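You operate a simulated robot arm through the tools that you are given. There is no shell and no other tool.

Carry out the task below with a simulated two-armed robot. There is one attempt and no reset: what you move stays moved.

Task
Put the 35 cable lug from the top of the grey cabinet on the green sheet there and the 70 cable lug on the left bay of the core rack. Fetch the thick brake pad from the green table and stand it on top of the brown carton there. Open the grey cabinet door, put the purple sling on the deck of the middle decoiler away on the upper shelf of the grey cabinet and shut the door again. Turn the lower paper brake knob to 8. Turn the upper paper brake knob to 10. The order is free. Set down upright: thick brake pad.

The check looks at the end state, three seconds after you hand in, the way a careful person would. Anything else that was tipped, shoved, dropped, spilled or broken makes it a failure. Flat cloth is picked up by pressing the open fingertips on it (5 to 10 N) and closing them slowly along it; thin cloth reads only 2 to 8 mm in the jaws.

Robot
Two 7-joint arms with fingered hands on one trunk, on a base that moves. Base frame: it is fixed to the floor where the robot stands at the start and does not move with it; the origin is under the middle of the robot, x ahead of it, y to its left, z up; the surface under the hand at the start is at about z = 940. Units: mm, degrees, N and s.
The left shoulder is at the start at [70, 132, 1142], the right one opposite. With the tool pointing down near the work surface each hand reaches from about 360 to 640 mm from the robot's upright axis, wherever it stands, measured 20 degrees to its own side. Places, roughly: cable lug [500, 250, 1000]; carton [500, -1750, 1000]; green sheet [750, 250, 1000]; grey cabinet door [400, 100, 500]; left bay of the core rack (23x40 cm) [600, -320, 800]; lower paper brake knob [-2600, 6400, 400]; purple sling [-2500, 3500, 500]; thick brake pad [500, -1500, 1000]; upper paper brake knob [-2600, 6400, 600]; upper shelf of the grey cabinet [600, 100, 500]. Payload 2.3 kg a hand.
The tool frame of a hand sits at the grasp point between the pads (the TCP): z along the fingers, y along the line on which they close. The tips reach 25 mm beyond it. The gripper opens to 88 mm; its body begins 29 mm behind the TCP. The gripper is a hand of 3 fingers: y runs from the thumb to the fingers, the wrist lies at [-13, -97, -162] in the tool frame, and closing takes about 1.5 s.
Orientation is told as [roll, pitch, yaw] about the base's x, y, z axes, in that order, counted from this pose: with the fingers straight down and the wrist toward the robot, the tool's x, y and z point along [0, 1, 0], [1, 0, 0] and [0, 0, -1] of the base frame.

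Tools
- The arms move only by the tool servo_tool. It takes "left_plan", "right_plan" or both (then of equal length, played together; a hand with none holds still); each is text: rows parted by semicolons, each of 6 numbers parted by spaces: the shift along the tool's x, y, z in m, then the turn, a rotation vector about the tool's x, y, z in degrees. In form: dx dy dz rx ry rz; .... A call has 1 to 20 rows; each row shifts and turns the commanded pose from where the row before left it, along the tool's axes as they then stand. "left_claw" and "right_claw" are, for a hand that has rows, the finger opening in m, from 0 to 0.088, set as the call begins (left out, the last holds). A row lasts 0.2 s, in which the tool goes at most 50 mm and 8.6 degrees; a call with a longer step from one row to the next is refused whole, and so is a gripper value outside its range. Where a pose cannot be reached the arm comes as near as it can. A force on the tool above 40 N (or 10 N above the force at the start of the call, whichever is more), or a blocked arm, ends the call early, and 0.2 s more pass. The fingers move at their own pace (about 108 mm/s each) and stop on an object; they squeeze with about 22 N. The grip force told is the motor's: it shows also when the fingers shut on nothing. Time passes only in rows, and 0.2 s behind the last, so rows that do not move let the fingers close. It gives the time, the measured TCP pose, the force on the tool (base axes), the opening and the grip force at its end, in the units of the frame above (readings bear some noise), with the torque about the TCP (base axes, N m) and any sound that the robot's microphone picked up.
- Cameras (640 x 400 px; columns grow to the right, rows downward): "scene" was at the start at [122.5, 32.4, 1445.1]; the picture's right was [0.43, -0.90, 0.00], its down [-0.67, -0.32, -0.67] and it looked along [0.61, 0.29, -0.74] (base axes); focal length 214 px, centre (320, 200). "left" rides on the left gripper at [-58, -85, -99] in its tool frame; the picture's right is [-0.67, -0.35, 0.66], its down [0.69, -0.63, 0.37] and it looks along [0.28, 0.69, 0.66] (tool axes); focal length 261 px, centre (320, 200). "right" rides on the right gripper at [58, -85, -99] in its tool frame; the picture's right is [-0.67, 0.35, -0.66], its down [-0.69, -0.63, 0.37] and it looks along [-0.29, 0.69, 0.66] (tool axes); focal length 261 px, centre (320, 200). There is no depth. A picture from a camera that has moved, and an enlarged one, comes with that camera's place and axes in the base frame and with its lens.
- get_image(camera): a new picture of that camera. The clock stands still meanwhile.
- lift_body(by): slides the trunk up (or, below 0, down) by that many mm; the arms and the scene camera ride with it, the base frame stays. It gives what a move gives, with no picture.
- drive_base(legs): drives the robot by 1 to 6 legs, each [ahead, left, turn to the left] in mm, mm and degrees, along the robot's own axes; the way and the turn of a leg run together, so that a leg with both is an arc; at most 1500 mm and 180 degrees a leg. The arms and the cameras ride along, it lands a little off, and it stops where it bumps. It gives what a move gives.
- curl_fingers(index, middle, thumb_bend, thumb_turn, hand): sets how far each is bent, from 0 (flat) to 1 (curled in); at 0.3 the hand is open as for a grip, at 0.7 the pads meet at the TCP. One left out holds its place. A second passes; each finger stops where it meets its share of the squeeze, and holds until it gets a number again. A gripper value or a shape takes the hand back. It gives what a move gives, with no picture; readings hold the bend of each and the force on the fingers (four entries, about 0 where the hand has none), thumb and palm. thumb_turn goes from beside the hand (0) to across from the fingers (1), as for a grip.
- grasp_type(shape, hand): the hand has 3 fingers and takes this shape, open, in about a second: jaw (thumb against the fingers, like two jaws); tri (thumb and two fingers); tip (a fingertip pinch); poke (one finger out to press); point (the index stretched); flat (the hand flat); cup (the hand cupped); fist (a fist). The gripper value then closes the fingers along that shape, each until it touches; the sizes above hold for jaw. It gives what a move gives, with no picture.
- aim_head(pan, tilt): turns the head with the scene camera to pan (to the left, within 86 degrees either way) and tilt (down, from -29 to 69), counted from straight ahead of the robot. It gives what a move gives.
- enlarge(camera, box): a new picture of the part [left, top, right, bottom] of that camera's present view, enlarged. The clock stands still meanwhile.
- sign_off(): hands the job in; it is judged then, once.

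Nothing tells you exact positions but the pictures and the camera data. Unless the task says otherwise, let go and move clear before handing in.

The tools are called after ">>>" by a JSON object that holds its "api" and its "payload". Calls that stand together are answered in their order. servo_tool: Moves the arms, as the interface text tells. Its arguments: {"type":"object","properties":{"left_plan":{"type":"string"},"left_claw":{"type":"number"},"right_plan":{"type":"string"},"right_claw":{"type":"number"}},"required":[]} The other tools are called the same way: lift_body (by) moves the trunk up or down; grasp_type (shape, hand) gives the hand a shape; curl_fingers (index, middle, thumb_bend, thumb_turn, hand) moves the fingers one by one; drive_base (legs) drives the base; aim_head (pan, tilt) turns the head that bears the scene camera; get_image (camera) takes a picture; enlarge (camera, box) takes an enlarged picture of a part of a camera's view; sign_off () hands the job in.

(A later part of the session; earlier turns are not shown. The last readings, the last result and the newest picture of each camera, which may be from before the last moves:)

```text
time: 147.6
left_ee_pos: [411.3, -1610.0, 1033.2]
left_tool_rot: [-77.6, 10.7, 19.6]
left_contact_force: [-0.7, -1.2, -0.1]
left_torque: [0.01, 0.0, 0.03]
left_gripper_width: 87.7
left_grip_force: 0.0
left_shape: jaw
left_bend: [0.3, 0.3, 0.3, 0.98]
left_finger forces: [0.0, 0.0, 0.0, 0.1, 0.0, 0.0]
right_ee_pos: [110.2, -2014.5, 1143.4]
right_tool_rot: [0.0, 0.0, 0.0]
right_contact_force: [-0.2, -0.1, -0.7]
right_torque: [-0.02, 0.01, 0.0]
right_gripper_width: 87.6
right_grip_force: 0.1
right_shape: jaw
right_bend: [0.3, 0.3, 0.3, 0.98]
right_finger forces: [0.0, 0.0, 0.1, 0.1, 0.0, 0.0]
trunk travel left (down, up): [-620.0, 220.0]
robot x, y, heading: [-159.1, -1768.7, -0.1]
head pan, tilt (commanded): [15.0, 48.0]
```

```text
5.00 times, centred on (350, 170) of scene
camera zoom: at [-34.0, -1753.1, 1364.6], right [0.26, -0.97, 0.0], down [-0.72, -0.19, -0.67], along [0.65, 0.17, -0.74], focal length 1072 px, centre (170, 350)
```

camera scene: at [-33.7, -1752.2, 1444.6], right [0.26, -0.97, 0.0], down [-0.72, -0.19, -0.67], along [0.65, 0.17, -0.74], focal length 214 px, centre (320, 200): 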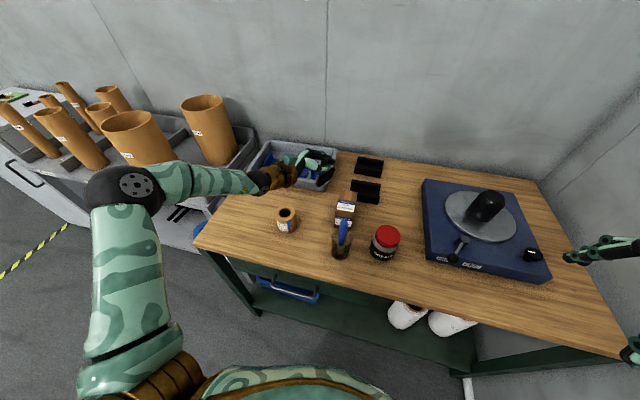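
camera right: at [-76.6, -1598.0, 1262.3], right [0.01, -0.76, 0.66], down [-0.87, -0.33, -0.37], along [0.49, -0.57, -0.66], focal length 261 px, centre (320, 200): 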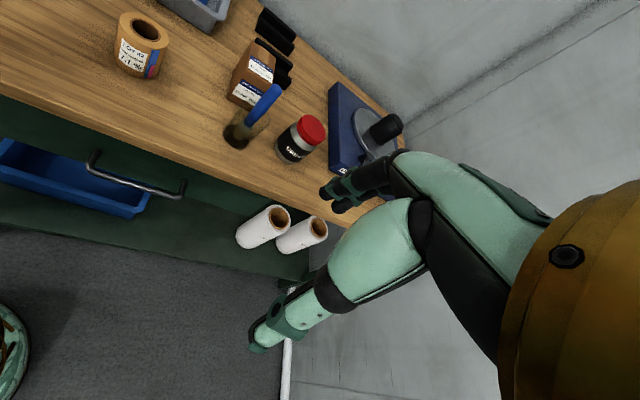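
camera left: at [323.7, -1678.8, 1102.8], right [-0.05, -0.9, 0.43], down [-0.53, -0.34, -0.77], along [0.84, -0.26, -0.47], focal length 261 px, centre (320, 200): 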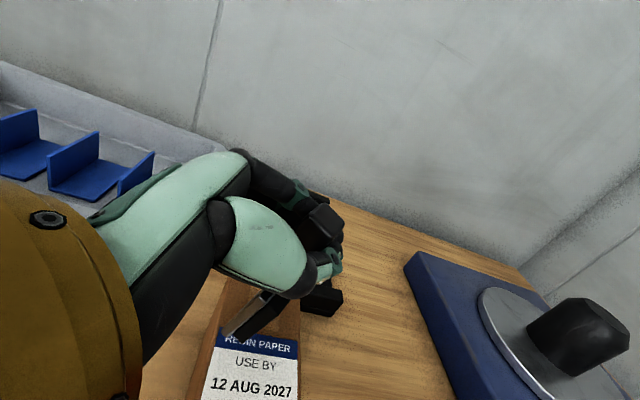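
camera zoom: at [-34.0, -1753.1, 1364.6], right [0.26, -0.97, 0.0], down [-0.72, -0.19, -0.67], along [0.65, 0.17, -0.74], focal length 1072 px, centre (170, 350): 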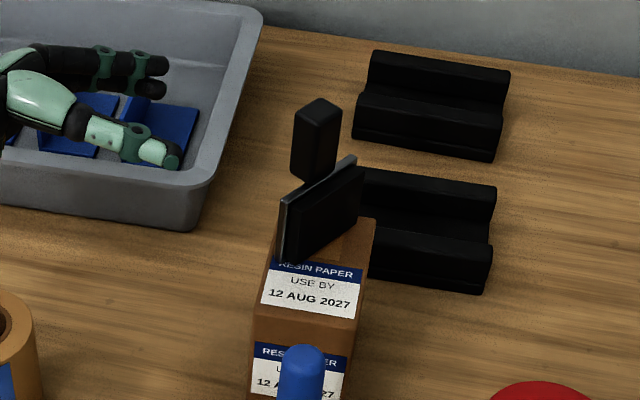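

The pad stands upright on the carton with nothing else disturbed. I raise the hand, back away from the table and turn the hand back to its base orientation.

>>> {"api": "servo_tool", "payload": {"left_plan": "-0.019 -0.0037 -0.0042 0 0 0; -0.019 -0.0037 -0.0042 0 0 0; -0.019 -0.0037 -0.0042 0 0 0; -0.019 -0.0037 -0.0042 0 0 0; -0.019 -0.0037 -0.0042 0 0 0; 0 0 0 0 0 0"}}

>>> {"api": "drive_base", "payload": {"legs": [[-350, 0, 0]]}}

>>> {"api": "servo_tool", "payload": {"left_plan": "0 0 0 -1.83 2.9 5.5; 0 0 0 -1.83 2.9 5.5; 0 0 0 6.34 0 2.06; 0 0 0 6.34 0 2.06; 0 0 0 6.34 0 2.06; 0 0 0 0 8 0; 0 0 0 0 8 0; 0 0 0 0 8 0; 0 0 0 0 8 0; 0 0 0 0 8 0; 0 0 0 0 8 0; 0 0 0 0 8 0; 0 0 0 0 8 0; 0 0 0 0 8 0; 0 0 0 0 0 0"}}

>>> {"api": "get_image", "payload": {"camera": "scene"}}

```text
time: 149.0
left_ee_pos: [411.8, -1609.4, 1131.5]
left_tool_rot: [-77.6, 10.8, 19.7]
left_contact_force: [-0.6, -0.2, 0.0]
left_torque: [0.02, -0.05, 0.04]
left_gripper_width: 87.7
left_grip_force: 0.0
left_shape: jaw
left_bend: [0.3, 0.3, 0.3, 0.98]
left_finger forces: [0.0, 0.1, 0.0, 0.0, 0.0, 0.0]
right_ee_pos: [110.2, -2014.2, 1142.7]
right_tool_rot: [0.1, -0.1, 0.0]
right_contact_force: [-0.2, -0.7, -0.4]
right_torque: [-0.02, -0.01, -0.01]
right_gripper_width: 87.7
right_grip_force: 0.0
right_shape: jaw
right_bend: [0.3, 0.3, 0.3, 0.98]
right_finger forces: [0.1, 0.1, 0.1, 0.0, 0.1, 0.0]
trunk travel left (down, up): [-620.0, 220.0]
robot x, y, heading: [-161.2, -1771.8, -0.2]
head pan, tilt (commanded): [15.0, 48.0]
```

```text
time: 151.2
left_ee_pos: [65.2, -1609.6, 1131.3]
left_tool_rot: [-77.6, 10.8, 19.6]
left_contact_force: [0.2, -0.3, 0.8]
left_torque: [0.02, 0.01, -0.02]
left_gripper_width: 87.6
left_grip_force: 0.0
left_shape: jaw
left_bend: [0.3, 0.3, 0.3, 0.98]
left_finger forces: [0.0, 0.0, 0.1, 0.1, 0.0, 0.1]
right_ee_pos: [-236.2, -2015.7, 1142.3]
right_tool_rot: [0.0, 0.0, 0.0]
right_contact_force: [-1.0, -0.7, -0.4]
right_torque: [0.0, 0.0, -0.03]
right_gripper_width: 87.6
right_grip_force: 0.1
right_shape: jaw
right_bend: [0.3, 0.3, 0.3, 0.98]
right_finger forces: [0.0, 0.0, 0.1, 0.0, 0.1, 0.0]
trunk travel left (down, up): [-620.0, 220.0]
robot x, y, heading: [-504.9, -1770.4, 0.0]
head pan, tilt (commanded): [15.0, 48.0]
```

```text
time: 154.4
left_ee_pos: [43.2, -1614.6, 1121.4]
left_tool_rot: [0.7, -0.8, 0.2]
left_contact_force: [-0.2, -0.8, -0.3]
left_torque: [0.04, 0.02, 0.03]
left_gripper_width: 88.1
left_grip_force: 0.0
left_shape: jaw
left_bend: [0.3, 0.3, 0.3, 0.98]
left_finger forces: [0.1, 0.1, 0.1, 0.0, 0.0, 0.0]
left hand out of reach, approached as far as the arm can: row 7, 9, 11, 13
right_ee_pos: [-236.4, -2015.3, 1143.4]
right_tool_rot: [0.1, 0.1, 0.0]
right_contact_force: [0.6, 0.3, 0.5]
right_torque: [0.0, -0.01, -0.02]
right_gripper_width: 87.8
right_grip_force: 0.1
right_shape: jaw
right_bend: [0.3, 0.3, 0.3, 0.98]
right_finger forces: [0.0, 0.1, 0.1, 0.1, 0.1, 0.0]
trunk travel left (down, up): [-620.0, 220.0]
robot x, y, heading: [-511.6, -1771.6, 0.1]
head pan, tilt (commanded): [15.0, 48.0]
```

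```text
taken
camera scene: at [-381.2, -1752.4, 1364.7], right [0.26, -0.97, 0.0], down [-0.72, -0.19, -0.67], along [0.65, 0.17, -0.74], focal length 214 px, centre (320, 200)
```

scene: 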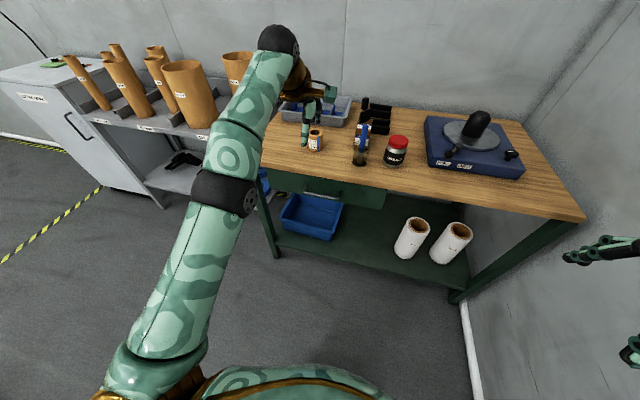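

I retract the left hand and drive left along the room to face the cabinet door from its handle side, then look at the door.

>>> {"api": "servo_tool", "payload": {"left_plan": "0 -0.03 0 0 0 0; 0 -0.03 0 0 0 0; 0 -0.03 0 0 0 0; 0 -0.03 0 0 0 0; 0 -0.03 0 0 0 0; 0 0 0 0 0 0"}}

>>> {"api": "drive_base", "payload": {"legs": [[0, 1500, 0]]}}

>>> {"api": "aim_head", "payload": {"pan": 15, "tilt": 35}}

>>> {"api": "get_image", "payload": {"camera": "scene"}}

```text
time: 155.8
left_ee_pos: [-7.8, -1621.4, 1191.3]
left_tool_rot: [0.5, -0.5, 0.2]
left_contact_force: [-0.5, 0.7, -1.0]
left_torque: [0.02, 0.01, -0.03]
left_gripper_width: 87.5
left_grip_force: 0.1
left_shape: jaw
left_bend: [0.3, 0.3, 0.3, 0.98]
left_finger forces: [0.1, 0.0, 0.0, 0.0, 0.0, 0.0]
left hand out of reach, approached as far as the arm can: row 1, 2, 3, 4, 5
right_ee_pos: [-236.4, -2015.6, 1142.7]
right_tool_rot: [0.0, -0.1, 0.0]
right_contact_force: [0.1, 0.2, 0.4]
right_torque: [0.01, 0.01, 0.02]
right_gripper_width: 87.6
right_grip_force: 0.0
right_shape: jaw
right_bend: [0.3, 0.3, 0.3, 0.98]
right_finger forces: [0.0, 0.0, 0.0, 0.0, 0.1, 0.1]
trunk travel left (down, up): [-620.0, 220.0]
robot x, y, heading: [-510.6, -1771.5, 0.0]
head pan, tilt (commanded): [15.0, 48.0]
```

```text
time: 163.3
left_ee_pos: [-15.9, -117.1, 1191.7]
left_tool_rot: [0.5, -0.6, 0.8]
left_contact_force: [-0.9, 0.6, 0.1]
left_torque: [0.0, 0.01, 0.0]
left_gripper_width: 87.7
left_grip_force: 0.1
left_shape: jaw
left_bend: [0.3, 0.3, 0.3, 0.98]
left_finger forces: [0.1, 0.0, 0.0, 0.0, 0.1, 0.0]
right_ee_pos: [-239.9, -513.4, 1144.0]
right_tool_rot: [0.0, 0.1, 0.5]
right_contact_force: [0.0, 0.1, -0.3]
right_torque: [0.02, 0.0, 0.02]
right_gripper_width: 87.6
right_grip_force: 0.0
right_shape: jaw
right_bend: [0.3, 0.3, 0.3, 0.98]
right_finger forces: [0.0, 0.1, 0.0, 0.1, 0.0, 0.0]
trunk travel left (down, up): [-620.0, 220.0]
robot x, y, heading: [-514.6, -269.7, 0.4]
head pan, tilt (commanded): [15.0, 48.0]
```

```text
time: 164.0
left_ee_pos: [-14.6, -117.0, 1191.6]
left_tool_rot: [0.5, -0.6, 0.7]
left_contact_force: [0.5, -0.2, -0.1]
left_torque: [0.01, 0.02, -0.01]
left_gripper_width: 87.9
left_grip_force: 0.0
left_shape: jaw
left_bend: [0.3, 0.3, 0.3, 0.98]
left_finger forces: [0.1, 0.0, 0.0, 0.0, 0.1, 0.0]
right_ee_pos: [-241.2, -512.3, 1143.6]
right_tool_rot: [0.0, -0.1, 0.5]
right_contact_force: [0.7, -0.2, 0.3]
right_torque: [-0.02, 0.0, 0.01]
right_gripper_width: 87.8
right_grip_force: 0.1
right_shape: jaw
right_bend: [0.3, 0.3, 0.3, 0.98]
right_finger forces: [0.0, 0.0, 0.0, 0.0, 0.1, 0.0]
trunk travel left (down, up): [-620.0, 220.0]
robot x, y, heading: [-511.6, -270.9, 0.3]
head pan, tilt (commanded): [15.0, 35.0]
```

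```text
taken
camera scene: at [-378.4, -249.2, 1383.6], right [0.27, -0.96, 0.0], down [-0.55, -0.15, -0.82], along [0.79, 0.22, -0.57], focal length 214 px, centre (320, 200)
```

scene: 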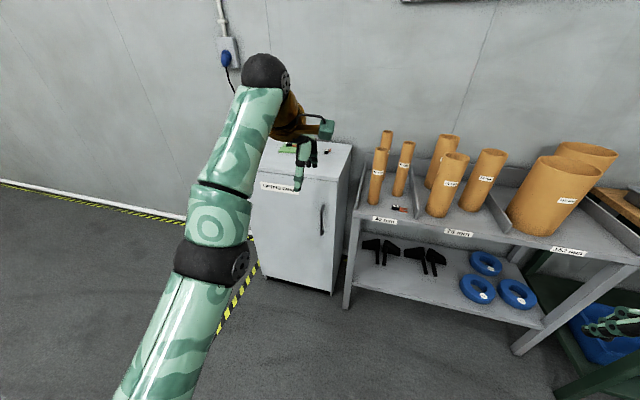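

>>> {"api": "servo_tool", "payload": {"left_plan": "0.016 -0.017 0.004 0 0 0; 0.016 -0.017 0.004 0 0 0; 0.016 -0.017 0.004 0 0 0; 0.016 -0.017 0.004 0 0 0; 0.016 -0.017 0.004 0 0 0; 0.016 -0.017 0.004 0 0 0; 0.016 -0.017 0.004 0 0 0; 0.016 -0.017 0.004 0 0 0; 0 0 0 0 0 0"}}

>>> {"api": "get_image", "payload": {"camera": "scene"}}

```text
time: 166.0
left_ee_pos: [-80.8, 20.7, 1233.7]
left_tool_rot: [0.5, -0.5, 0.7]
left_contact_force: [-0.5, 0.1, 0.3]
left_torque: [0.04, 0.02, -0.02]
left_gripper_width: 87.7
left_grip_force: 0.1
left_shape: jaw
left_bend: [0.3, 0.3, 0.3, 0.98]
left_finger forces: [0.0, 0.0, 0.1, 0.0, 0.1, 0.0]
left hand out of reach, approached as far as the arm can: row 1, 2, 3, 4, 5, 6, 7, 8
right_ee_pos: [-241.4, -513.1, 1142.5]
right_tool_rot: [0.0, 0.1, 0.5]
right_contact_force: [-1.1, -0.5, 1.3]
right_torque: [-0.02, 0.03, -0.02]
right_gripper_width: 87.7
right_grip_force: 0.0
right_shape: jaw
right_bend: [0.3, 0.3, 0.3, 0.98]
right_finger forces: [0.1, 0.0, 0.0, 0.0, 0.0, 0.0]
trunk travel left (down, up): [-620.0, 220.0]
robot x, y, heading: [-513.7, -274.8, 0.2]
head pan, tilt (commanded): [15.0, 35.0]
```

```text
taken
camera scene: at [-378.2, -249.6, 1383.6], right [0.27, -0.96, 0.0], down [-0.55, -0.15, -0.82], along [0.79, 0.22, -0.57], focal length 214 px, centre (320, 200)
```

scene: 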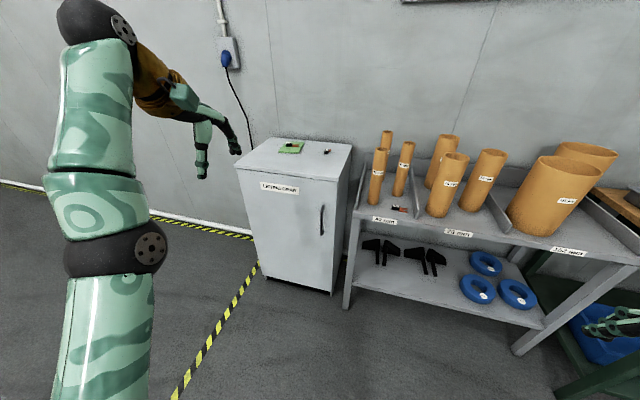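

The left arm folded into an awkward configuration. I move it down and forward to bring it back to a normal one.

>>> {"api": "servo_tool", "payload": {"left_plan": "-0.01 0.01 0.03 0 0 0; -0.01 0.01 0.03 0 0 0; -0.01 0.01 0.03 0 0 0; -0.01 0.01 0.03 0 0 0; -0.01 0.01 0.03 0 0 0; -0.01 0.01 0.03 0 0 0; -0.01 0.01 0.03 0 0 0; -0.01 0.01 0.03 0 0 0; 0 0 0 0 0 0"}}

>>> {"api": "get_image", "payload": {"camera": "scene"}}

```text
time: 168.0
left_ee_pos: [65.6, -37.1, 1042.3]
left_tool_rot: [0.4, -0.5, 0.7]
left_contact_force: [-1.0, 0.5, 0.0]
left_torque: [0.05, -0.04, 0.03]
left_gripper_width: 87.7
left_grip_force: 0.1
left_shape: jaw
left_bend: [0.3, 0.3, 0.3, 0.98]
left_finger forces: [0.0, 0.1, 0.0, 0.0, 0.1, 0.0]
left hand out of reach, approached as far as the arm can: row 1, 2, 3, 4, 5, 6, 7
right_ee_pos: [-241.3, -513.1, 1142.2]
right_tool_rot: [0.1, 0.0, 0.5]
right_contact_force: [0.8, -0.7, 1.1]
right_torque: [0.02, 0.0, -0.01]
right_gripper_width: 87.7
right_grip_force: 0.1
right_shape: jaw
right_bend: [0.3, 0.3, 0.3, 0.98]
right_finger forces: [0.1, 0.0, 0.0, 0.0, 0.0, 0.1]
trunk travel left (down, up): [-620.0, 220.0]
robot x, y, heading: [-510.7, -270.4, 0.7]
head pan, tilt (commanded): [15.0, 35.0]
```

```text
taken
camera scene: at [-378.7, -249.2, 1383.7], right [0.27, -0.96, 0.0], down [-0.55, -0.15, -0.82], along [0.79, 0.22, -0.57], focal length 214 px, centre (320, 200)
```

scene: 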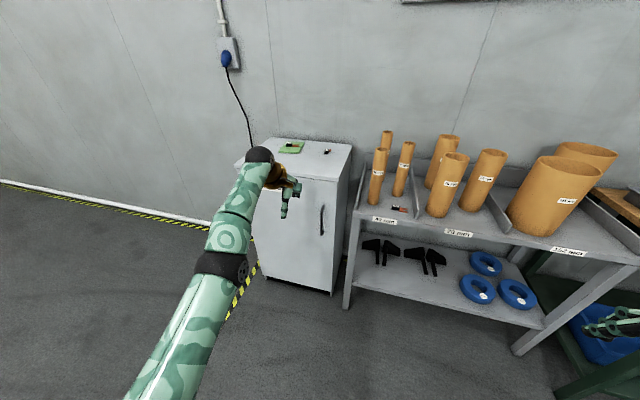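

The arm is stretched with its elbow at a limit. I undo it the way it came: roll the hand inward again, bring it nearer, then roll back.

>>> {"api": "servo_tool", "payload": {"left_plan": "0 0 0 0 -8 0; 0 0 0 0 -8 0; 0 0 0 0 -8 0; 0 0 0 0 -8 0; 0 0 0 0 -8 0; 0 0 0 0 -8 0; 0 0 0 0 -8 0; 0 0 0 0 -8 0; 0 0 0 0 0 0"}}

>>> {"api": "get_image", "payload": {"camera": "scene"}}

```text
time: 170.0
left_ee_pos: [50.2, -44.4, 1038.5]
left_tool_rot: [-63.6, -0.4, 0.5]
left_contact_force: [0.1, 0.7, -0.1]
left_torque: [0.01, 0.0, 0.0]
left_gripper_width: 87.7
left_grip_force: 0.1
left_shape: jaw
left_bend: [0.3, 0.3, 0.3, 0.98]
left_finger forces: [0.1, 0.1, 0.0, 0.0, 0.1, 0.0]
left hand out of reach, approached as far as the arm can: row 3, 5, 7
right_ee_pos: [-242.6, -511.7, 1144.1]
right_tool_rot: [0.0, 0.0, 0.5]
right_contact_force: [0.4, 0.9, -0.2]
right_torque: [-0.02, -0.02, 0.0]
right_gripper_width: 87.8
right_grip_force: 0.1
right_shape: jaw
right_bend: [0.3, 0.3, 0.3, 0.98]
right_finger forces: [0.1, 0.0, 0.0, 0.0, 0.1, 0.0]
trunk travel left (down, up): [-620.0, 220.0]
robot x, y, heading: [-517.2, -270.0, 0.8]
head pan, tilt (commanded): [15.0, 35.0]
```

```text
taken
camera scene: at [-378.7, -249.3, 1383.7], right [0.27, -0.96, 0.0], down [-0.55, -0.15, -0.82], along [0.79, 0.22, -0.57], focal length 214 px, centre (320, 200)
```

scene: 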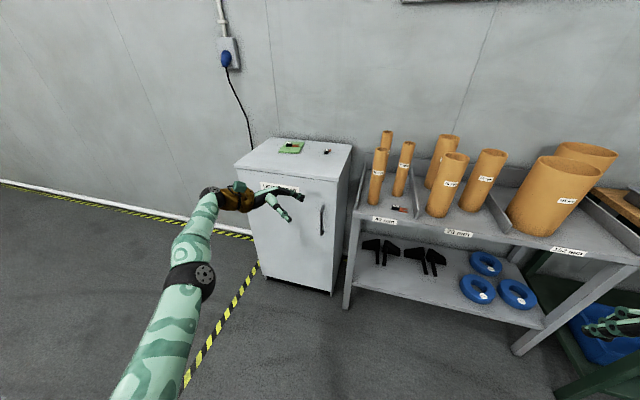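

>>> {"api": "servo_tool", "payload": {"left_plan": "0 -0.02 0 0 0 0; 0 -0.02 0 0 0 0; 0 -0.02 0 0 0 0; 0 -0.02 0 0 0 0; 0 -0.02 0 0 0 0; 0 -0.02 0 0 0 0; 0 0 0 0 0 0"}}

>>> {"api": "get_image", "payload": {"camera": "scene"}}

```text
time: 171.6
left_ee_pos: [22.2, 5.0, 1048.0]
left_tool_rot: [-63.5, -0.6, 0.7]
left_contact_force: [-0.2, -0.3, 0.5]
left_torque: [-0.03, 0.03, 0.02]
left_gripper_width: 87.7
left_grip_force: 0.1
left_shape: jaw
left_bend: [0.3, 0.3, 0.3, 0.98]
left_finger forces: [0.1, 0.0, 0.0, 0.0, 0.1, 0.1]
left hand out of reach, approached as far as the arm can: row 1, 2, 3, 4, 5, 6
right_ee_pos: [-239.0, -512.5, 1143.5]
right_tool_rot: [0.0, 0.0, 0.4]
right_contact_force: [-0.1, 0.2, 0.7]
right_torque: [-0.04, 0.02, 0.01]
right_gripper_width: 87.8
right_grip_force: 0.1
right_shape: jaw
right_bend: [0.3, 0.3, 0.3, 0.98]
right_finger forces: [0.1, 0.1, 0.0, 0.1, 0.1, 0.0]
trunk travel left (down, up): [-620.0, 220.0]
robot x, y, heading: [-513.3, -270.5, 0.5]
head pan, tilt (commanded): [15.0, 35.0]
```

```text
taken
camera scene: at [-378.2, -249.3, 1383.6], right [0.27, -0.96, 0.0], down [-0.55, -0.15, -0.82], along [0.79, 0.22, -0.57], focal length 214 px, centre (320, 200)
```

scene: 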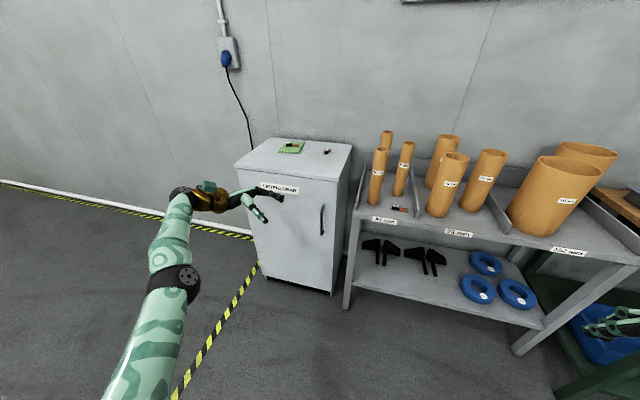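

The left arm is at its straight singularity with the elbow below. I will use that: with the hand pointing forward this arm shape suits the door handle. I look at the handle closely first.

>>> {"api": "enlarge", "payload": {"camera": "scene", "box": [230, 130, 370, 300]}}

>>> {"api": "enlarge", "payload": {"camera": "scene", "box": [300, 190, 350, 250]}}

```text
2.35 times, centred on (300, 215) of scene
camera zoom: at [-378.2, -249.3, 1383.6], right [0.27, -0.96, 0.0], down [-0.55, -0.15, -0.82], along [0.79, 0.22, -0.57], focal length 505 px, centre (367, 165)
```

zoom: 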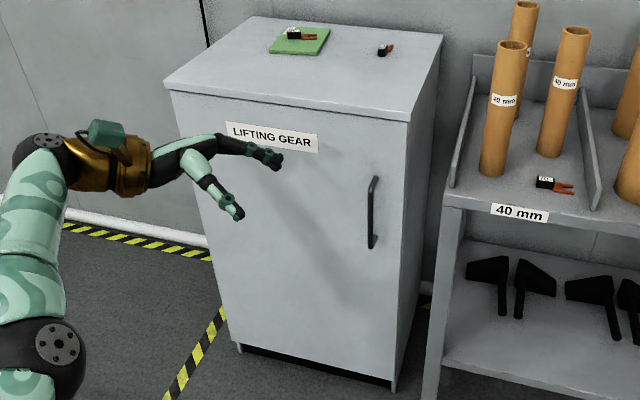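

```text
6.67 times, centred on (325, 220) of scene
camera zoom: at [-378.2, -249.3, 1383.6], right [0.27, -0.96, 0.0], down [-0.55, -0.15, -0.82], along [0.79, 0.22, -0.57], focal length 1430 px, centre (287, 67)
```

zoom: 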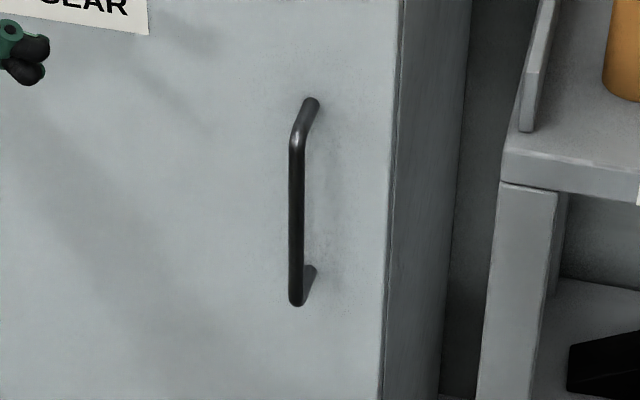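

The handle is a vertical bar at about x 372, y -47, z 632 to 783. I turn the left hand to point forward with its jaws closing sideways, step by step in free air.

>>> {"api": "servo_tool", "payload": {"left_plan": "0 0 0 0 -8.5 0; 0 0 0 0 -8.5 0; 0 0 0 0 -8.5 0; 0 0 0 -8 0 0; 0 0 0 -8 0 0; 0 0 0 -8 0 0; 0 0 0 -8 0 0; 0 0 0 -8 0 0; 0 0 0 -8 0 0; 0 0 0 -8 0 0; 0 0 0 -8 0 0; 0 0 0 0 0 0"}}

>>> {"api": "get_image", "payload": {"camera": "scene"}}

```text
time: 174.2
left_ee_pos: [153.9, 81.7, 1034.6]
left_tool_rot: [-90.1, -1.1, 64.5]
left_contact_force: [0.4, 0.0, -0.6]
left_torque: [-0.03, -0.01, -0.01]
left_gripper_width: 87.8
left_grip_force: 0.0
left_shape: jaw
left_bend: [0.3, 0.3, 0.3, 0.98]
left_finger forces: [0.0, 0.1, 0.1, 0.0, 0.0, 0.0]
left hand out of reach, approached as far as the arm can: row 2, 4, 5, 6, 7, 8, 9, 10, 11
right_ee_pos: [-239.6, -513.5, 1143.7]
right_tool_rot: [0.1, 0.1, 0.4]
right_contact_force: [1.1, -0.1, 1.3]
right_torque: [-0.02, 0.01, -0.02]
right_gripper_width: 87.7
right_grip_force: 0.0
right_shape: jaw
right_bend: [0.3, 0.3, 0.3, 0.98]
right_finger forces: [0.0, 0.1, 0.0, 0.0, 0.1, 0.0]
trunk travel left (down, up): [-620.0, 220.0]
robot x, y, heading: [-515.9, -271.6, 0.5]
head pan, tilt (commanded): [15.0, 35.0]
```

```text
taken
camera scene: at [-378.4, -248.9, 1383.7], right [0.27, -0.96, 0.0], down [-0.55, -0.15, -0.82], along [0.79, 0.22, -0.57], focal length 214 px, centre (320, 200)
```

scene: 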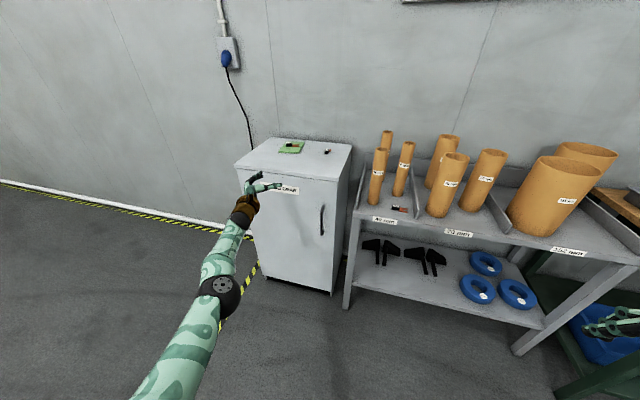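

The elbow sits on the wrong side of the stretched arm. Rolling the hand about the arm's own axis should swing the elbow round; I try that in free air.

>>> {"api": "servo_tool", "payload": {"left_plan": "0 0 0 0 0 8; 0 0 0 0 0 8; 0 0 0 0 0 8; 0 0 0 0 0 8; 0 0 0 0 0 8; 0 0 0 0 0 8; 0 0 0 0 0 8; 0 0 0 0 0 8; 0 0 0 0 0 8; 0 0 0 0 0 8; 0 0 0 0 0 8; 0 0 0 0 0 8; 0 0 0 0 0 0"}}

>>> {"api": "get_image", "payload": {"camera": "scene"}}

```text
time: 177.0
left_ee_pos: [87.4, 12.4, 1168.6]
left_tool_rot: [90.9, -82.7, -116.1]
left_contact_force: [0.1, -0.8, 1.2]
left_torque: [0.01, -0.01, 0.0]
left_gripper_width: 87.6
left_grip_force: 0.1
left_shape: jaw
left_bend: [0.3, 0.3, 0.3, 0.98]
left_finger forces: [0.0, 0.1, 0.0, 0.0, 0.0, 0.0]
left hand out of reach, approached as far as the arm can: row 2, 3, 4, 5, 6, 7, 8, 9, 10, 11, 12
right_ee_pos: [-241.4, -511.5, 1143.3]
right_tool_rot: [0.0, 0.0, 0.6]
right_contact_force: [-0.1, -0.1, 0.3]
right_torque: [0.0, -0.03, 0.01]
right_gripper_width: 87.6
right_grip_force: 0.1
right_shape: jaw
right_bend: [0.3, 0.3, 0.3, 0.98]
right_finger forces: [0.1, 0.0, 0.0, 0.0, 0.0, 0.0]
trunk travel left (down, up): [-620.0, 220.0]
robot x, y, heading: [-510.9, -271.1, 0.1]
head pan, tilt (commanded): [15.0, 35.0]
```

```text
taken
camera scene: at [-378.2, -249.2, 1383.6], right [0.27, -0.96, 0.0], down [-0.55, -0.15, -0.82], along [0.79, 0.22, -0.57], focal length 214 px, centre (320, 200)
```

scene: 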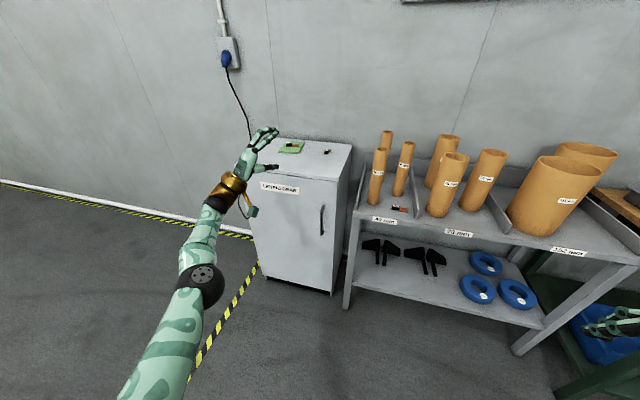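

>>> {"api": "servo_tool", "payload": {"left_plan": "-0.011 -0.0187 -0.0181 0 0 0; -0.011 -0.0187 -0.0181 0 0 0; -0.011 -0.0187 -0.0181 0 0 0; -0.011 -0.0187 -0.0181 0 0 0; -0.011 -0.0187 -0.0181 0 0 0; -0.011 -0.0187 -0.0181 0 0 0; 0 0 0 0 0 0"}}

>>> {"api": "get_image", "payload": {"camera": "scene"}}

```text
time: 178.6
left_ee_pos: [44.0, 57.6, 1038.1]
left_tool_rot: [90.8, -82.8, -116.1]
left_contact_force: [0.4, -0.4, 0.2]
left_torque: [-0.04, -0.02, -0.01]
left_gripper_width: 87.8
left_grip_force: 0.0
left_shape: jaw
left_bend: [0.3, 0.3, 0.3, 0.98]
left_finger forces: [0.1, 0.0, 0.0, 0.1, 0.0, 0.1]
left hand out of reach, approached as far as the arm can: row 1, 2, 3, 4, 5, 6
right_ee_pos: [-241.9, -513.1, 1143.7]
right_tool_rot: [0.0, -0.1, 0.5]
right_contact_force: [0.1, 0.3, 0.2]
right_torque: [-0.01, -0.02, 0.01]
right_gripper_width: 87.5
right_grip_force: 0.0
right_shape: jaw
right_bend: [0.3, 0.3, 0.3, 0.98]
right_finger forces: [0.0, 0.1, 0.0, 0.1, 0.0, 0.0]
trunk travel left (down, up): [-620.0, 220.0]
robot x, y, heading: [-514.9, -268.8, 0.4]
head pan, tilt (commanded): [15.0, 35.0]
```

```text
taken
camera scene: at [-378.3, -249.4, 1383.7], right [0.27, -0.96, 0.0], down [-0.55, -0.15, -0.82], along [0.79, 0.22, -0.57], focal length 214 px, centre (320, 200)
```

scene: 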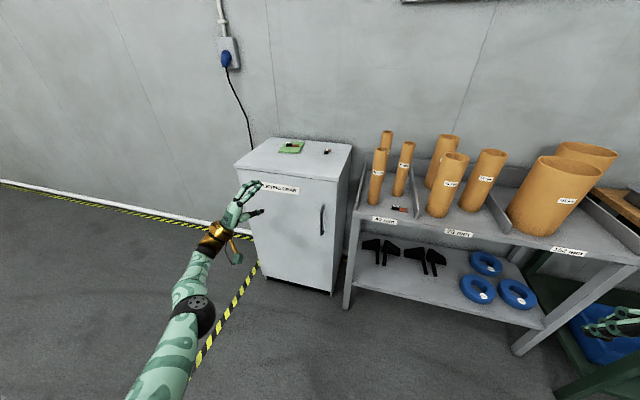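

>>> {"api": "aim_head", "payload": {"pan": 45, "tilt": 60}}

>>> {"api": "get_image", "payload": {"camera": "scene"}}

```text
time: 179.6
left_ee_pos: [43.2, 56.4, 1036.9]
left_tool_rot: [90.8, -82.8, -116.0]
left_contact_force: [0.4, -0.2, 0.6]
left_torque: [0.0, -0.01, 0.01]
left_gripper_width: 87.3
left_grip_force: 0.1
left_shape: jaw
left_bend: [0.3, 0.3, 0.3, 0.98]
left_finger forces: [0.0, 0.1, 0.1, 0.0, 0.0, 0.1]
right_ee_pos: [-240.2, -512.8, 1142.8]
right_tool_rot: [0.0, 0.0, 0.4]
right_contact_force: [0.1, -0.4, -0.2]
right_torque: [0.01, -0.02, 0.02]
right_gripper_width: 87.7
right_grip_force: 0.1
right_shape: jaw
right_bend: [0.3, 0.3, 0.3, 0.98]
right_finger forces: [0.1, 0.1, 0.0, 0.0, 0.1, 0.0]
trunk travel left (down, up): [-620.0, 220.0]
robot x, y, heading: [-518.0, -271.5, 0.6]
head pan, tilt (commanded): [45.0, 60.0]
```

```text
taken
camera scene: at [-416.4, -225.2, 1349.4], right [0.71, -0.7, 0.0], down [-0.61, -0.62, -0.5], along [0.35, 0.36, -0.87], focal length 214 px, centre (320, 200)
```

scene: 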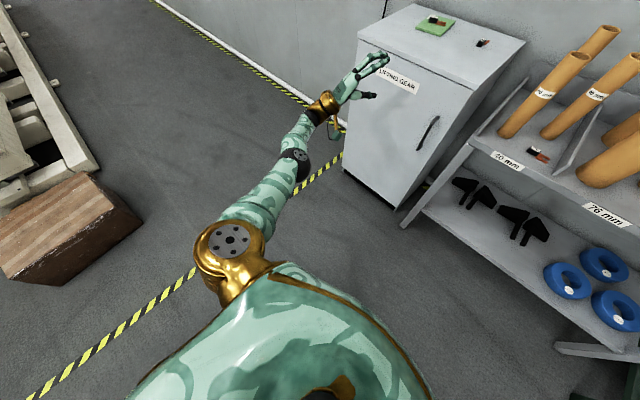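

>>> {"api": "servo_tool", "payload": {"left_plan": "-0.0355 0.007 -0.0338 0 0 0; -0.0355 0.007 -0.0338 0 0 0; -0.0355 0.007 -0.0338 0 0 0; -0.0355 0.007 -0.0338 0 0 0; 0 0 0 0 0 0"}}

>>> {"api": "get_image", "payload": {"camera": "scene"}}

```text
time: 180.8
left_ee_pos: [-60.0, 29.1, 1024.3]
left_tool_rot: [89.0, -82.7, -114.2]
left_contact_force: [0.2, -0.5, 0.2]
left_torque: [-0.01, 0.02, 0.05]
left_gripper_width: 87.8
left_grip_force: 0.1
left_shape: jaw
left_bend: [0.3, 0.3, 0.3, 0.97]
left_finger forces: [0.1, 0.0, 0.1, 0.0, 0.0, 0.1]
left hand out of reach, approached as far as the arm can: row 1, 2, 3
right_ee_pos: [-238.5, -516.8, 1141.7]
right_tool_rot: [0.2, 0.2, 0.5]
right_contact_force: [1.0, 0.3, -0.9]
right_torque: [0.01, 0.02, 0.01]
right_gripper_width: 87.8
right_grip_force: 0.0
right_shape: jaw
right_bend: [0.3, 0.3, 0.3, 0.98]
right_finger forces: [0.1, 0.0, 0.0, 0.1, 0.0, 0.0]
trunk travel left (down, up): [-620.0, 220.0]
robot x, y, heading: [-509.6, -269.7, 0.5]
head pan, tilt (commanded): [45.0, 60.0]
```

```text
taken
camera scene: at [-413.8, -229.3, 1349.3], right [0.71, -0.7, 0.0], down [-0.61, -0.62, -0.5], along [0.35, 0.36, -0.87], focal length 214 px, centre (320, 200)
```

scene: 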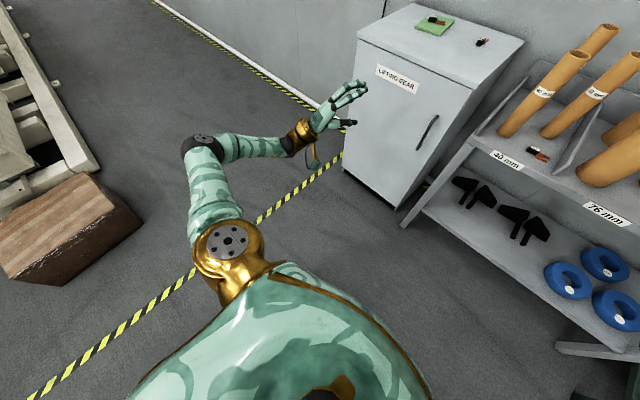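

Larger inward steps flipped the elbow back outboard; the arm is in a good shape again, hand pointing forward. I now roll the hand so the jaws close sideways (thumb to the left).

>>> {"api": "servo_tool", "payload": {"left_plan": "0 0 0 0 0 8; 0 0 0 0 0 8; 0 0 0 0 0 8; 0 0 0 0 0 8; 0 0 0 0 0 8; 0 0 0 0 0 8; 0 0 0 0 0 0"}}

>>> {"api": "get_image", "payload": {"camera": "scene"}}

```text
time: 182.4
left_ee_pos: [-62.1, 31.7, 1024.6]
left_tool_rot: [90.0, -34.8, -115.3]
left_contact_force: [-0.7, 0.3, 0.0]
left_torque: [-0.02, 0.0, 0.0]
left_gripper_width: 87.9
left_grip_force: 0.1
left_shape: jaw
left_bend: [0.3, 0.3, 0.3, 0.97]
left_finger forces: [0.1, 0.0, 0.0, 0.0, 0.0, 0.0]
right_ee_pos: [-240.3, -513.0, 1142.8]
right_tool_rot: [0.1, 0.0, 0.5]
right_contact_force: [0.7, -0.2, 0.6]
right_torque: [0.01, 0.02, -0.01]
right_gripper_width: 87.6
right_grip_force: 0.1
right_shape: jaw
right_bend: [0.3, 0.3, 0.3, 0.98]
right_finger forces: [0.0, 0.0, 0.1, 0.1, 0.0, 0.0]
trunk travel left (down, up): [-620.0, 220.0]
robot x, y, heading: [-515.1, -273.9, 0.4]
head pan, tilt (commanded): [45.0, 60.0]
```

```text
taken
camera scene: at [-416.5, -225.2, 1349.4], right [0.71, -0.7, 0.0], down [-0.61, -0.62, -0.5], along [0.35, 0.36, -0.87], focal length 214 px, centre (320, 200)
```

scene: 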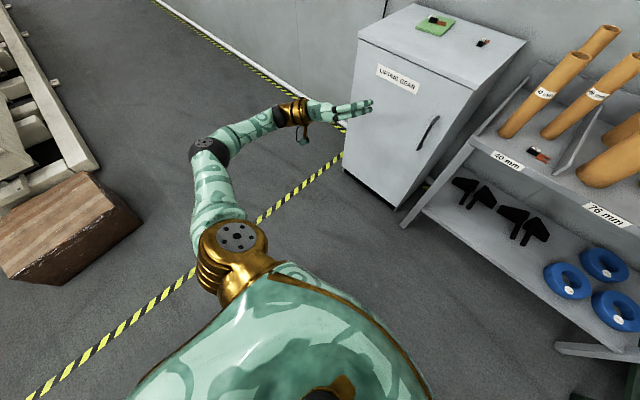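

>>> {"api": "servo_tool", "payload": {"left_plan": "0 0 0 0 0 8; 0 0 0 0 0 8; 0 0 0 0 0 8; 0 0 0 0 0 8; 0 0 0 0 0 2.8; 0 0 0 0 0 0"}}

>>> {"api": "get_image", "payload": {"camera": "left"}}

>>> {"api": "get_image", "payload": {"camera": "scene"}}

```text
time: 183.8
left_ee_pos: [-62.6, 31.6, 1024.7]
left_tool_rot: [90.1, 0.0, -115.3]
left_contact_force: [-0.3, 0.2, -1.0]
left_torque: [-0.02, 0.0, 0.0]
left_gripper_width: 87.7
left_grip_force: 0.1
left_shape: jaw
left_bend: [0.3, 0.3, 0.3, 0.97]
left_finger forces: [0.0, 0.0, 0.0, 0.1, 0.0, 0.1]
right_ee_pos: [-241.2, -512.9, 1142.7]
right_tool_rot: [0.0, -0.1, 0.5]
right_contact_force: [0.4, -1.0, 0.7]
right_torque: [-0.02, 0.01, -0.01]
right_gripper_width: 87.6
right_grip_force: 0.1
right_shape: jaw
right_bend: [0.3, 0.3, 0.3, 0.98]
right_finger forces: [0.1, 0.1, 0.1, 0.0, 0.0, 0.0]
trunk travel left (down, up): [-620.0, 220.0]
robot x, y, heading: [-516.0, -271.5, 0.5]
head pan, tilt (commanded): [45.0, 60.0]
```

```text
taken
camera left: at [-114.6, 149.3, 966.0], right [0.74, 0.03, -0.67], down [0.6, 0.41, 0.69], along [0.3, -0.91, 0.29], focal length 261 px, centre (320, 200)
```

left: 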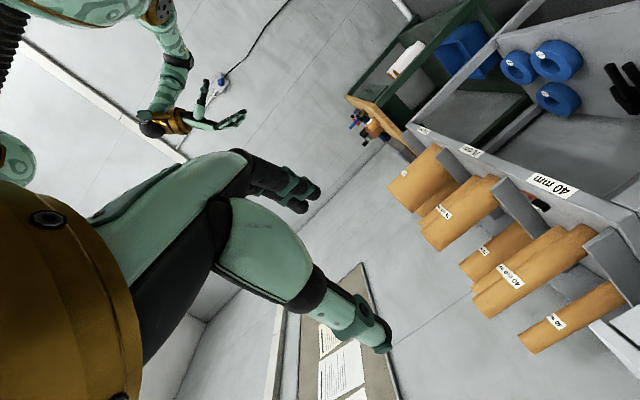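

```text
taken
camera scene: at [-416.6, -225.1, 1349.4], right [0.71, -0.7, 0.0], down [-0.61, -0.62, -0.5], along [0.35, 0.36, -0.87], focal length 214 px, centre (320, 200)
```

scene: 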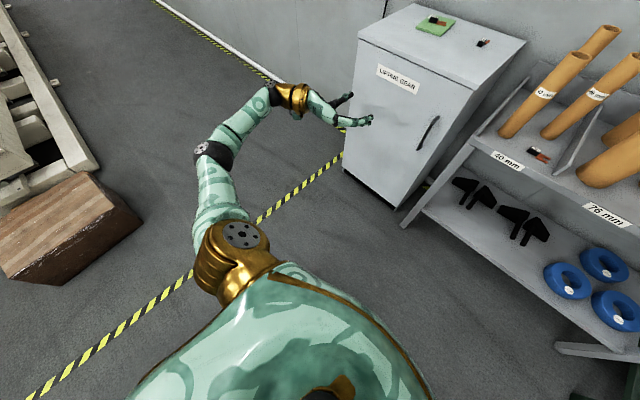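

The hand points forward (25 degrees to the right) with the jaws horizontal. I lower the trunk so the hand comes to handle height, and turn it 10 degrees towards straight.

>>> {"api": "lift_body", "payload": {"by": -315}}

>>> {"api": "servo_tool", "payload": {"left_plan": "0 0 0 5 0 0; 0 0 0 5 0 0; 0 0 0 0 0 0", "left_claw": 0.07}}

>>> {"api": "drive_base", "payload": {"legs": [[270, -80, 0]]}}

>>> {"api": "aim_head", "payload": {"pan": 15, "tilt": 30}}

>>> {"api": "get_image", "payload": {"camera": "scene"}}

>>> {"api": "get_image", "payload": {"camera": "left"}}

```text
time: 186.9
left_ee_pos: [-62.8, 31.1, 709.7]
left_tool_rot: [90.1, -0.1, -115.3]
left_contact_force: [0.1, -1.0, -0.2]
left_torque: [0.01, 0.02, 0.01]
left_gripper_width: 87.9
left_grip_force: 0.0
left_shape: jaw
left_bend: [0.3, 0.3, 0.3, 0.97]
left_finger forces: [0.0, 0.1, 0.0, 0.0, 0.0, 0.0]
right_ee_pos: [-240.7, -512.5, 827.9]
right_tool_rot: [0.0, 0.0, 0.5]
right_contact_force: [0.3, 0.6, 0.1]
right_torque: [-0.02, -0.05, 0.02]
right_gripper_width: 87.6
right_grip_force: 0.1
right_shape: jaw
right_bend: [0.3, 0.3, 0.3, 0.98]
right_finger forces: [0.0, 0.0, 0.1, 0.0, 0.0, 0.1]
trunk travel left (down, up): [-305.0, 535.0]
robot x, y, heading: [-514.6, -270.6, 0.3]
head pan, tilt (commanded): [45.0, 60.0]
```

```text
time: 187.7
left_ee_pos: [-53.0, 31.6, 717.9]
left_tool_rot: [89.8, -0.1, -105.3]
left_contact_force: [0.5, 0.1, -0.2]
left_torque: [0.01, -0.01, -0.01]
left_gripper_width: 70.2
left_grip_force: 0.0
left_shape: jaw
left_bend: [0.27, 0.34, 0.49, 0.99]
left_finger forces: [0.0, 0.0, 0.1, 0.1, 0.0, 0.1]
left hand out of reach, approached as far as the arm can: row 1, 2
right_ee_pos: [-240.6, -513.8, 827.8]
right_tool_rot: [0.0, 0.0, 0.5]
right_contact_force: [-0.1, 0.0, -0.1]
right_torque: [0.01, 0.0, 0.02]
right_gripper_width: 87.8
right_grip_force: 0.1
right_shape: jaw
right_bend: [0.3, 0.3, 0.3, 0.98]
right_finger forces: [0.0, 0.0, 0.1, 0.0, 0.0, 0.0]
trunk travel left (down, up): [-305.0, 535.0]
robot x, y, heading: [-512.5, -273.9, 0.4]
head pan, tilt (commanded): [45.0, 60.0]
```

```text
time: 189.7
left_ee_pos: [217.0, -46.0, 716.7]
left_tool_rot: [89.9, -0.1, -105.3]
left_contact_force: [0.7, -0.4, -0.2]
left_torque: [0.0, 0.02, 0.0]
left_gripper_width: 70.3
left_grip_force: 0.0
left_shape: jaw
left_bend: [0.27, 0.34, 0.49, 0.99]
left_finger forces: [0.0, 0.0, 0.0, 0.0, 0.1, 0.1]
right_ee_pos: [30.2, -590.1, 829.6]
right_tool_rot: [0.1, 0.0, 0.5]
right_contact_force: [0.3, -0.1, -0.4]
right_torque: [0.02, -0.02, 0.03]
right_gripper_width: 87.5
right_grip_force: 0.1
right_shape: jaw
right_bend: [0.3, 0.3, 0.3, 0.98]
right_finger forces: [0.0, 0.0, 0.0, 0.0, 0.0, 0.1]
trunk travel left (down, up): [-305.0, 535.0]
robot x, y, heading: [-242.5, -351.3, 0.5]
head pan, tilt (commanded): [45.0, 60.0]
```

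```text
time: 190.6
left_ee_pos: [217.8, -47.1, 717.4]
left_tool_rot: [89.8, -0.2, -105.5]
left_contact_force: [-0.2, -0.2, 0.3]
left_torque: [-0.01, 0.0, -0.02]
left_gripper_width: 70.4
left_grip_force: 0.0
left_shape: jaw
left_bend: [0.27, 0.34, 0.49, 0.99]
left_finger forces: [0.0, 0.0, 0.0, 0.1, 0.1, 0.0]
right_ee_pos: [29.0, -591.0, 828.0]
right_tool_rot: [0.1, 0.0, 0.5]
right_contact_force: [0.6, -0.6, -0.7]
right_torque: [-0.04, 0.0, -0.01]
right_gripper_width: 87.8
right_grip_force: 0.0
right_shape: jaw
right_bend: [0.3, 0.3, 0.3, 0.98]
right_finger forces: [0.1, 0.1, 0.1, 0.0, 0.0, 0.0]
trunk travel left (down, up): [-305.0, 535.0]
robot x, y, heading: [-246.5, -347.7, 0.4]
head pan, tilt (commanded): [15.0, 30.0]
```

```text
taken
camera scene: at [-105.4, -326.5, 1076.4], right [0.27, -0.96, 0.0], down [-0.48, -0.13, -0.87], along [0.83, 0.23, -0.5], focal length 214 px, centre (320, 200)
```

scene: 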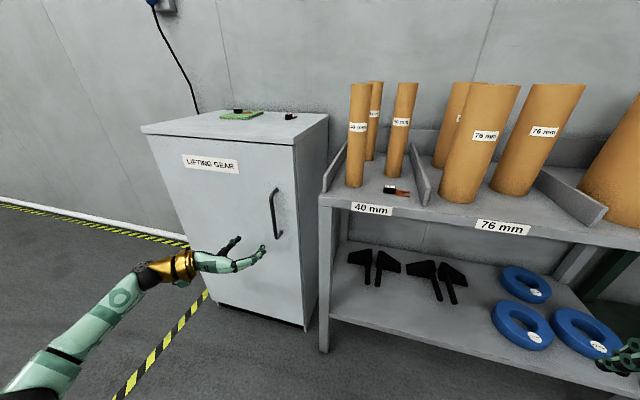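

```text
taken
camera left: at [144.9, 60.3, 658.6], right [0.72, 0.16, -0.67], down [0.52, 0.51, 0.68], along [0.45, -0.84, 0.28], focal length 261 px, centre (320, 200)
```

left: 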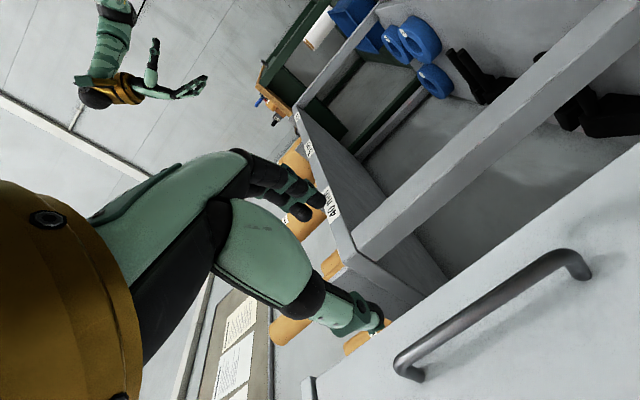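

>>> {"api": "enlarge", "payload": {"camera": "scene", "box": [230, 170, 310, 260]}}

>>> {"api": "enlarge", "payload": {"camera": "left", "box": [360, 220, 620, 400]}}

```text
4.44 times, centred on (270, 215) of scene
camera zoom: at [-105.4, -326.5, 1076.4], right [0.27, -0.96, 0.0], down [-0.48, -0.13, -0.87], along [0.83, 0.23, -0.5], focal length 953 px, centre (542, 133)
```

zoom: 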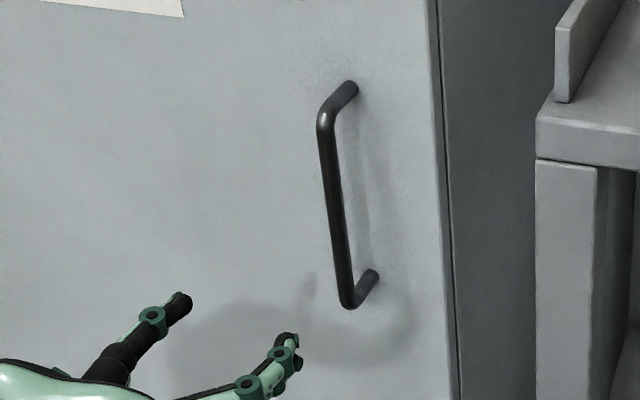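

```text
2.22 times, centred on (490, 310) of left
camera zoom: at [144.9, 60.3, 658.6], right [0.72, 0.16, -0.67], down [0.52, 0.51, 0.68], along [0.45, -0.84, 0.28], focal length 579 px, centre (-58, -44)
```

zoom: 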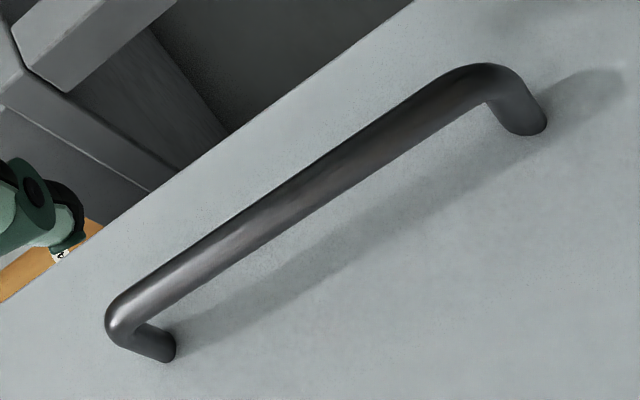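

The bar is at (372.5,-48), z 623 to 775. I move to a point 100 mm in front of it along the hand's pointing direction.

>>> {"api": "drive_base", "payload": {"legs": [[60, 26, 0]]}}

>>> {"api": "get_image", "payload": {"camera": "left"}}

>>> {"api": "enlarge", "payload": {"camera": "scene", "box": [170, 170, 320, 290]}}

```text
time: 191.6
left_ee_pos: [278.4, -20.0, 715.4]
left_tool_rot: [89.8, -0.2, -105.4]
left_contact_force: [-0.1, 0.9, -0.2]
left_torque: [0.01, 0.03, -0.02]
left_gripper_width: 70.2
left_grip_force: 0.0
left_shape: jaw
left_bend: [0.27, 0.34, 0.49, 0.99]
left_finger forces: [0.0, 0.1, 0.0, 0.1, 0.1, 0.0]
right_ee_pos: [90.3, -565.7, 828.8]
right_tool_rot: [0.0, 0.0, 0.4]
right_contact_force: [0.2, -0.9, 0.7]
right_torque: [0.0, 0.01, -0.01]
right_gripper_width: 87.8
right_grip_force: 0.0
right_shape: jaw
right_bend: [0.3, 0.3, 0.3, 0.98]
right_finger forces: [0.0, 0.1, 0.0, 0.0, 0.0, 0.0]
trunk travel left (down, up): [-305.0, 535.0]
robot x, y, heading: [-185.2, -321.6, 0.7]
head pan, tilt (commanded): [15.0, 30.0]
```

```text
taken
camera left: at [204.9, 86.5, 658.3], right [0.72, 0.16, -0.67], down [0.52, 0.51, 0.68], along [0.45, -0.84, 0.28], focal length 261 px, centre (320, 200)
```

left: 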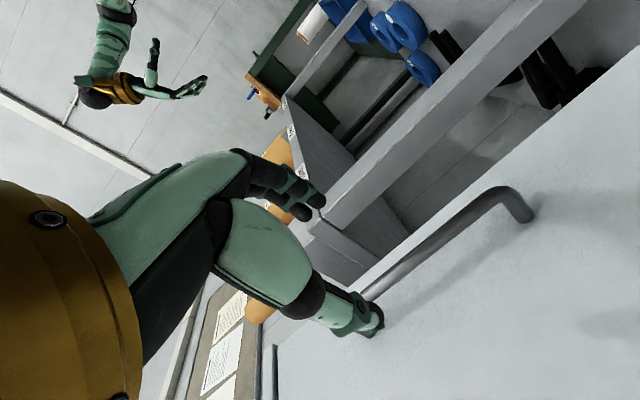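

```text
3.33 times, centred on (245, 230) of scene
camera zoom: at [-45.3, -300.2, 1076.4], right [0.27, -0.96, 0.0], down [-0.48, -0.13, -0.87], along [0.83, 0.23, -0.5], focal length 715 px, centre (570, 100)
```

zoom: 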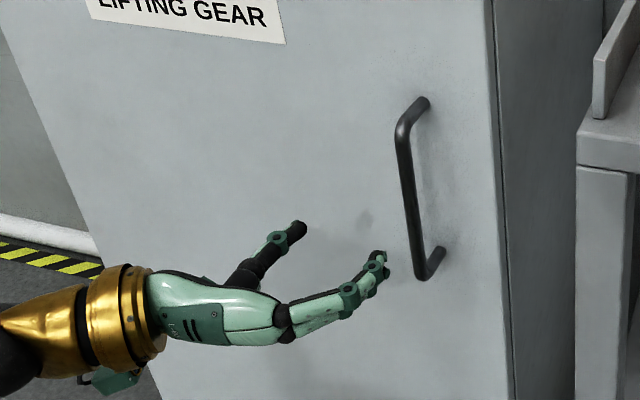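

The bar is centred between thumb and fingers. I drive the last 88 mm along the hand's direction.

>>> {"api": "drive_base", "payload": {"legs": [[70, -20, 0]]}}

>>> {"api": "get_image", "payload": {"camera": "left"}}

>>> {"api": "enlarge", "payload": {"camera": "scene", "box": [170, 180, 300, 300]}}

```text
time: 192.6
left_ee_pos: [348.2, -39.8, 716.4]
left_tool_rot: [89.8, -0.1, -105.4]
left_contact_force: [-0.3, 0.9, 0.1]
left_torque: [0.01, 0.02, 0.01]
left_gripper_width: 70.2
left_grip_force: 0.1
left_shape: jaw
left_bend: [0.27, 0.34, 0.49, 0.99]
left_finger forces: [0.1, 0.0, 0.1, 0.1, 0.0, 0.1]
right_ee_pos: [159.6, -583.7, 827.8]
right_tool_rot: [0.0, 0.0, 0.6]
right_contact_force: [0.5, 0.3, 0.0]
right_torque: [0.0, 0.04, -0.01]
right_gripper_width: 87.6
right_grip_force: 0.1
right_shape: jaw
right_bend: [0.3, 0.3, 0.3, 0.98]
right_finger forces: [0.1, 0.0, 0.1, 0.1, 0.0, 0.0]
trunk travel left (down, up): [-305.0, 535.0]
robot x, y, heading: [-114.5, -341.2, 0.6]
head pan, tilt (commanded): [15.0, 30.0]
```

```text
taken
camera left: at [275.1, 67.0, 658.5], right [0.72, 0.16, -0.67], down [0.52, 0.51, 0.68], along [0.45, -0.84, 0.28], focal length 261 px, centre (320, 200)
```

left: 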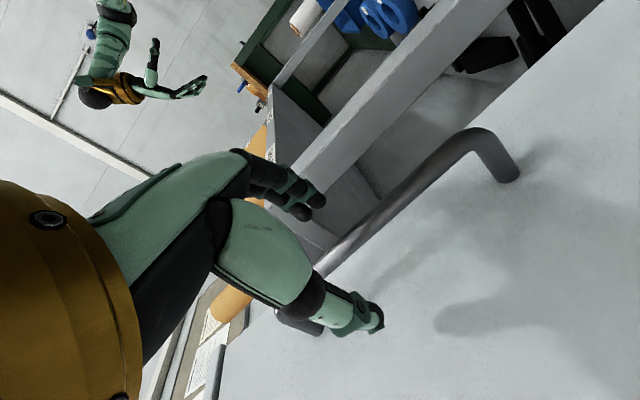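

```text
3.33 times, centred on (235, 240) of scene
camera zoom: at [24.9, -319.8, 1076.4], right [0.27, -0.96, 0.0], down [-0.48, -0.13, -0.87], along [0.83, 0.23, -0.5], focal length 715 px, centre (603, 67)
```

zoom: 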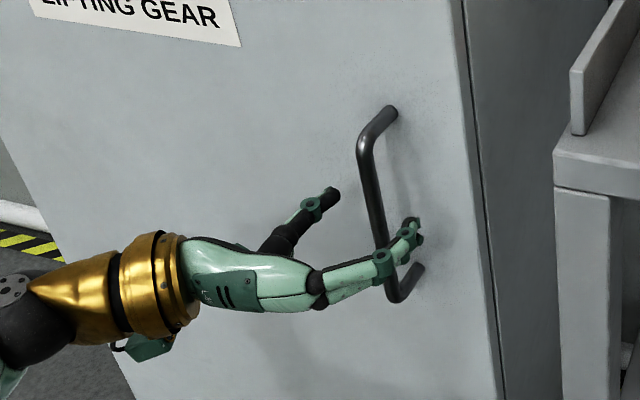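

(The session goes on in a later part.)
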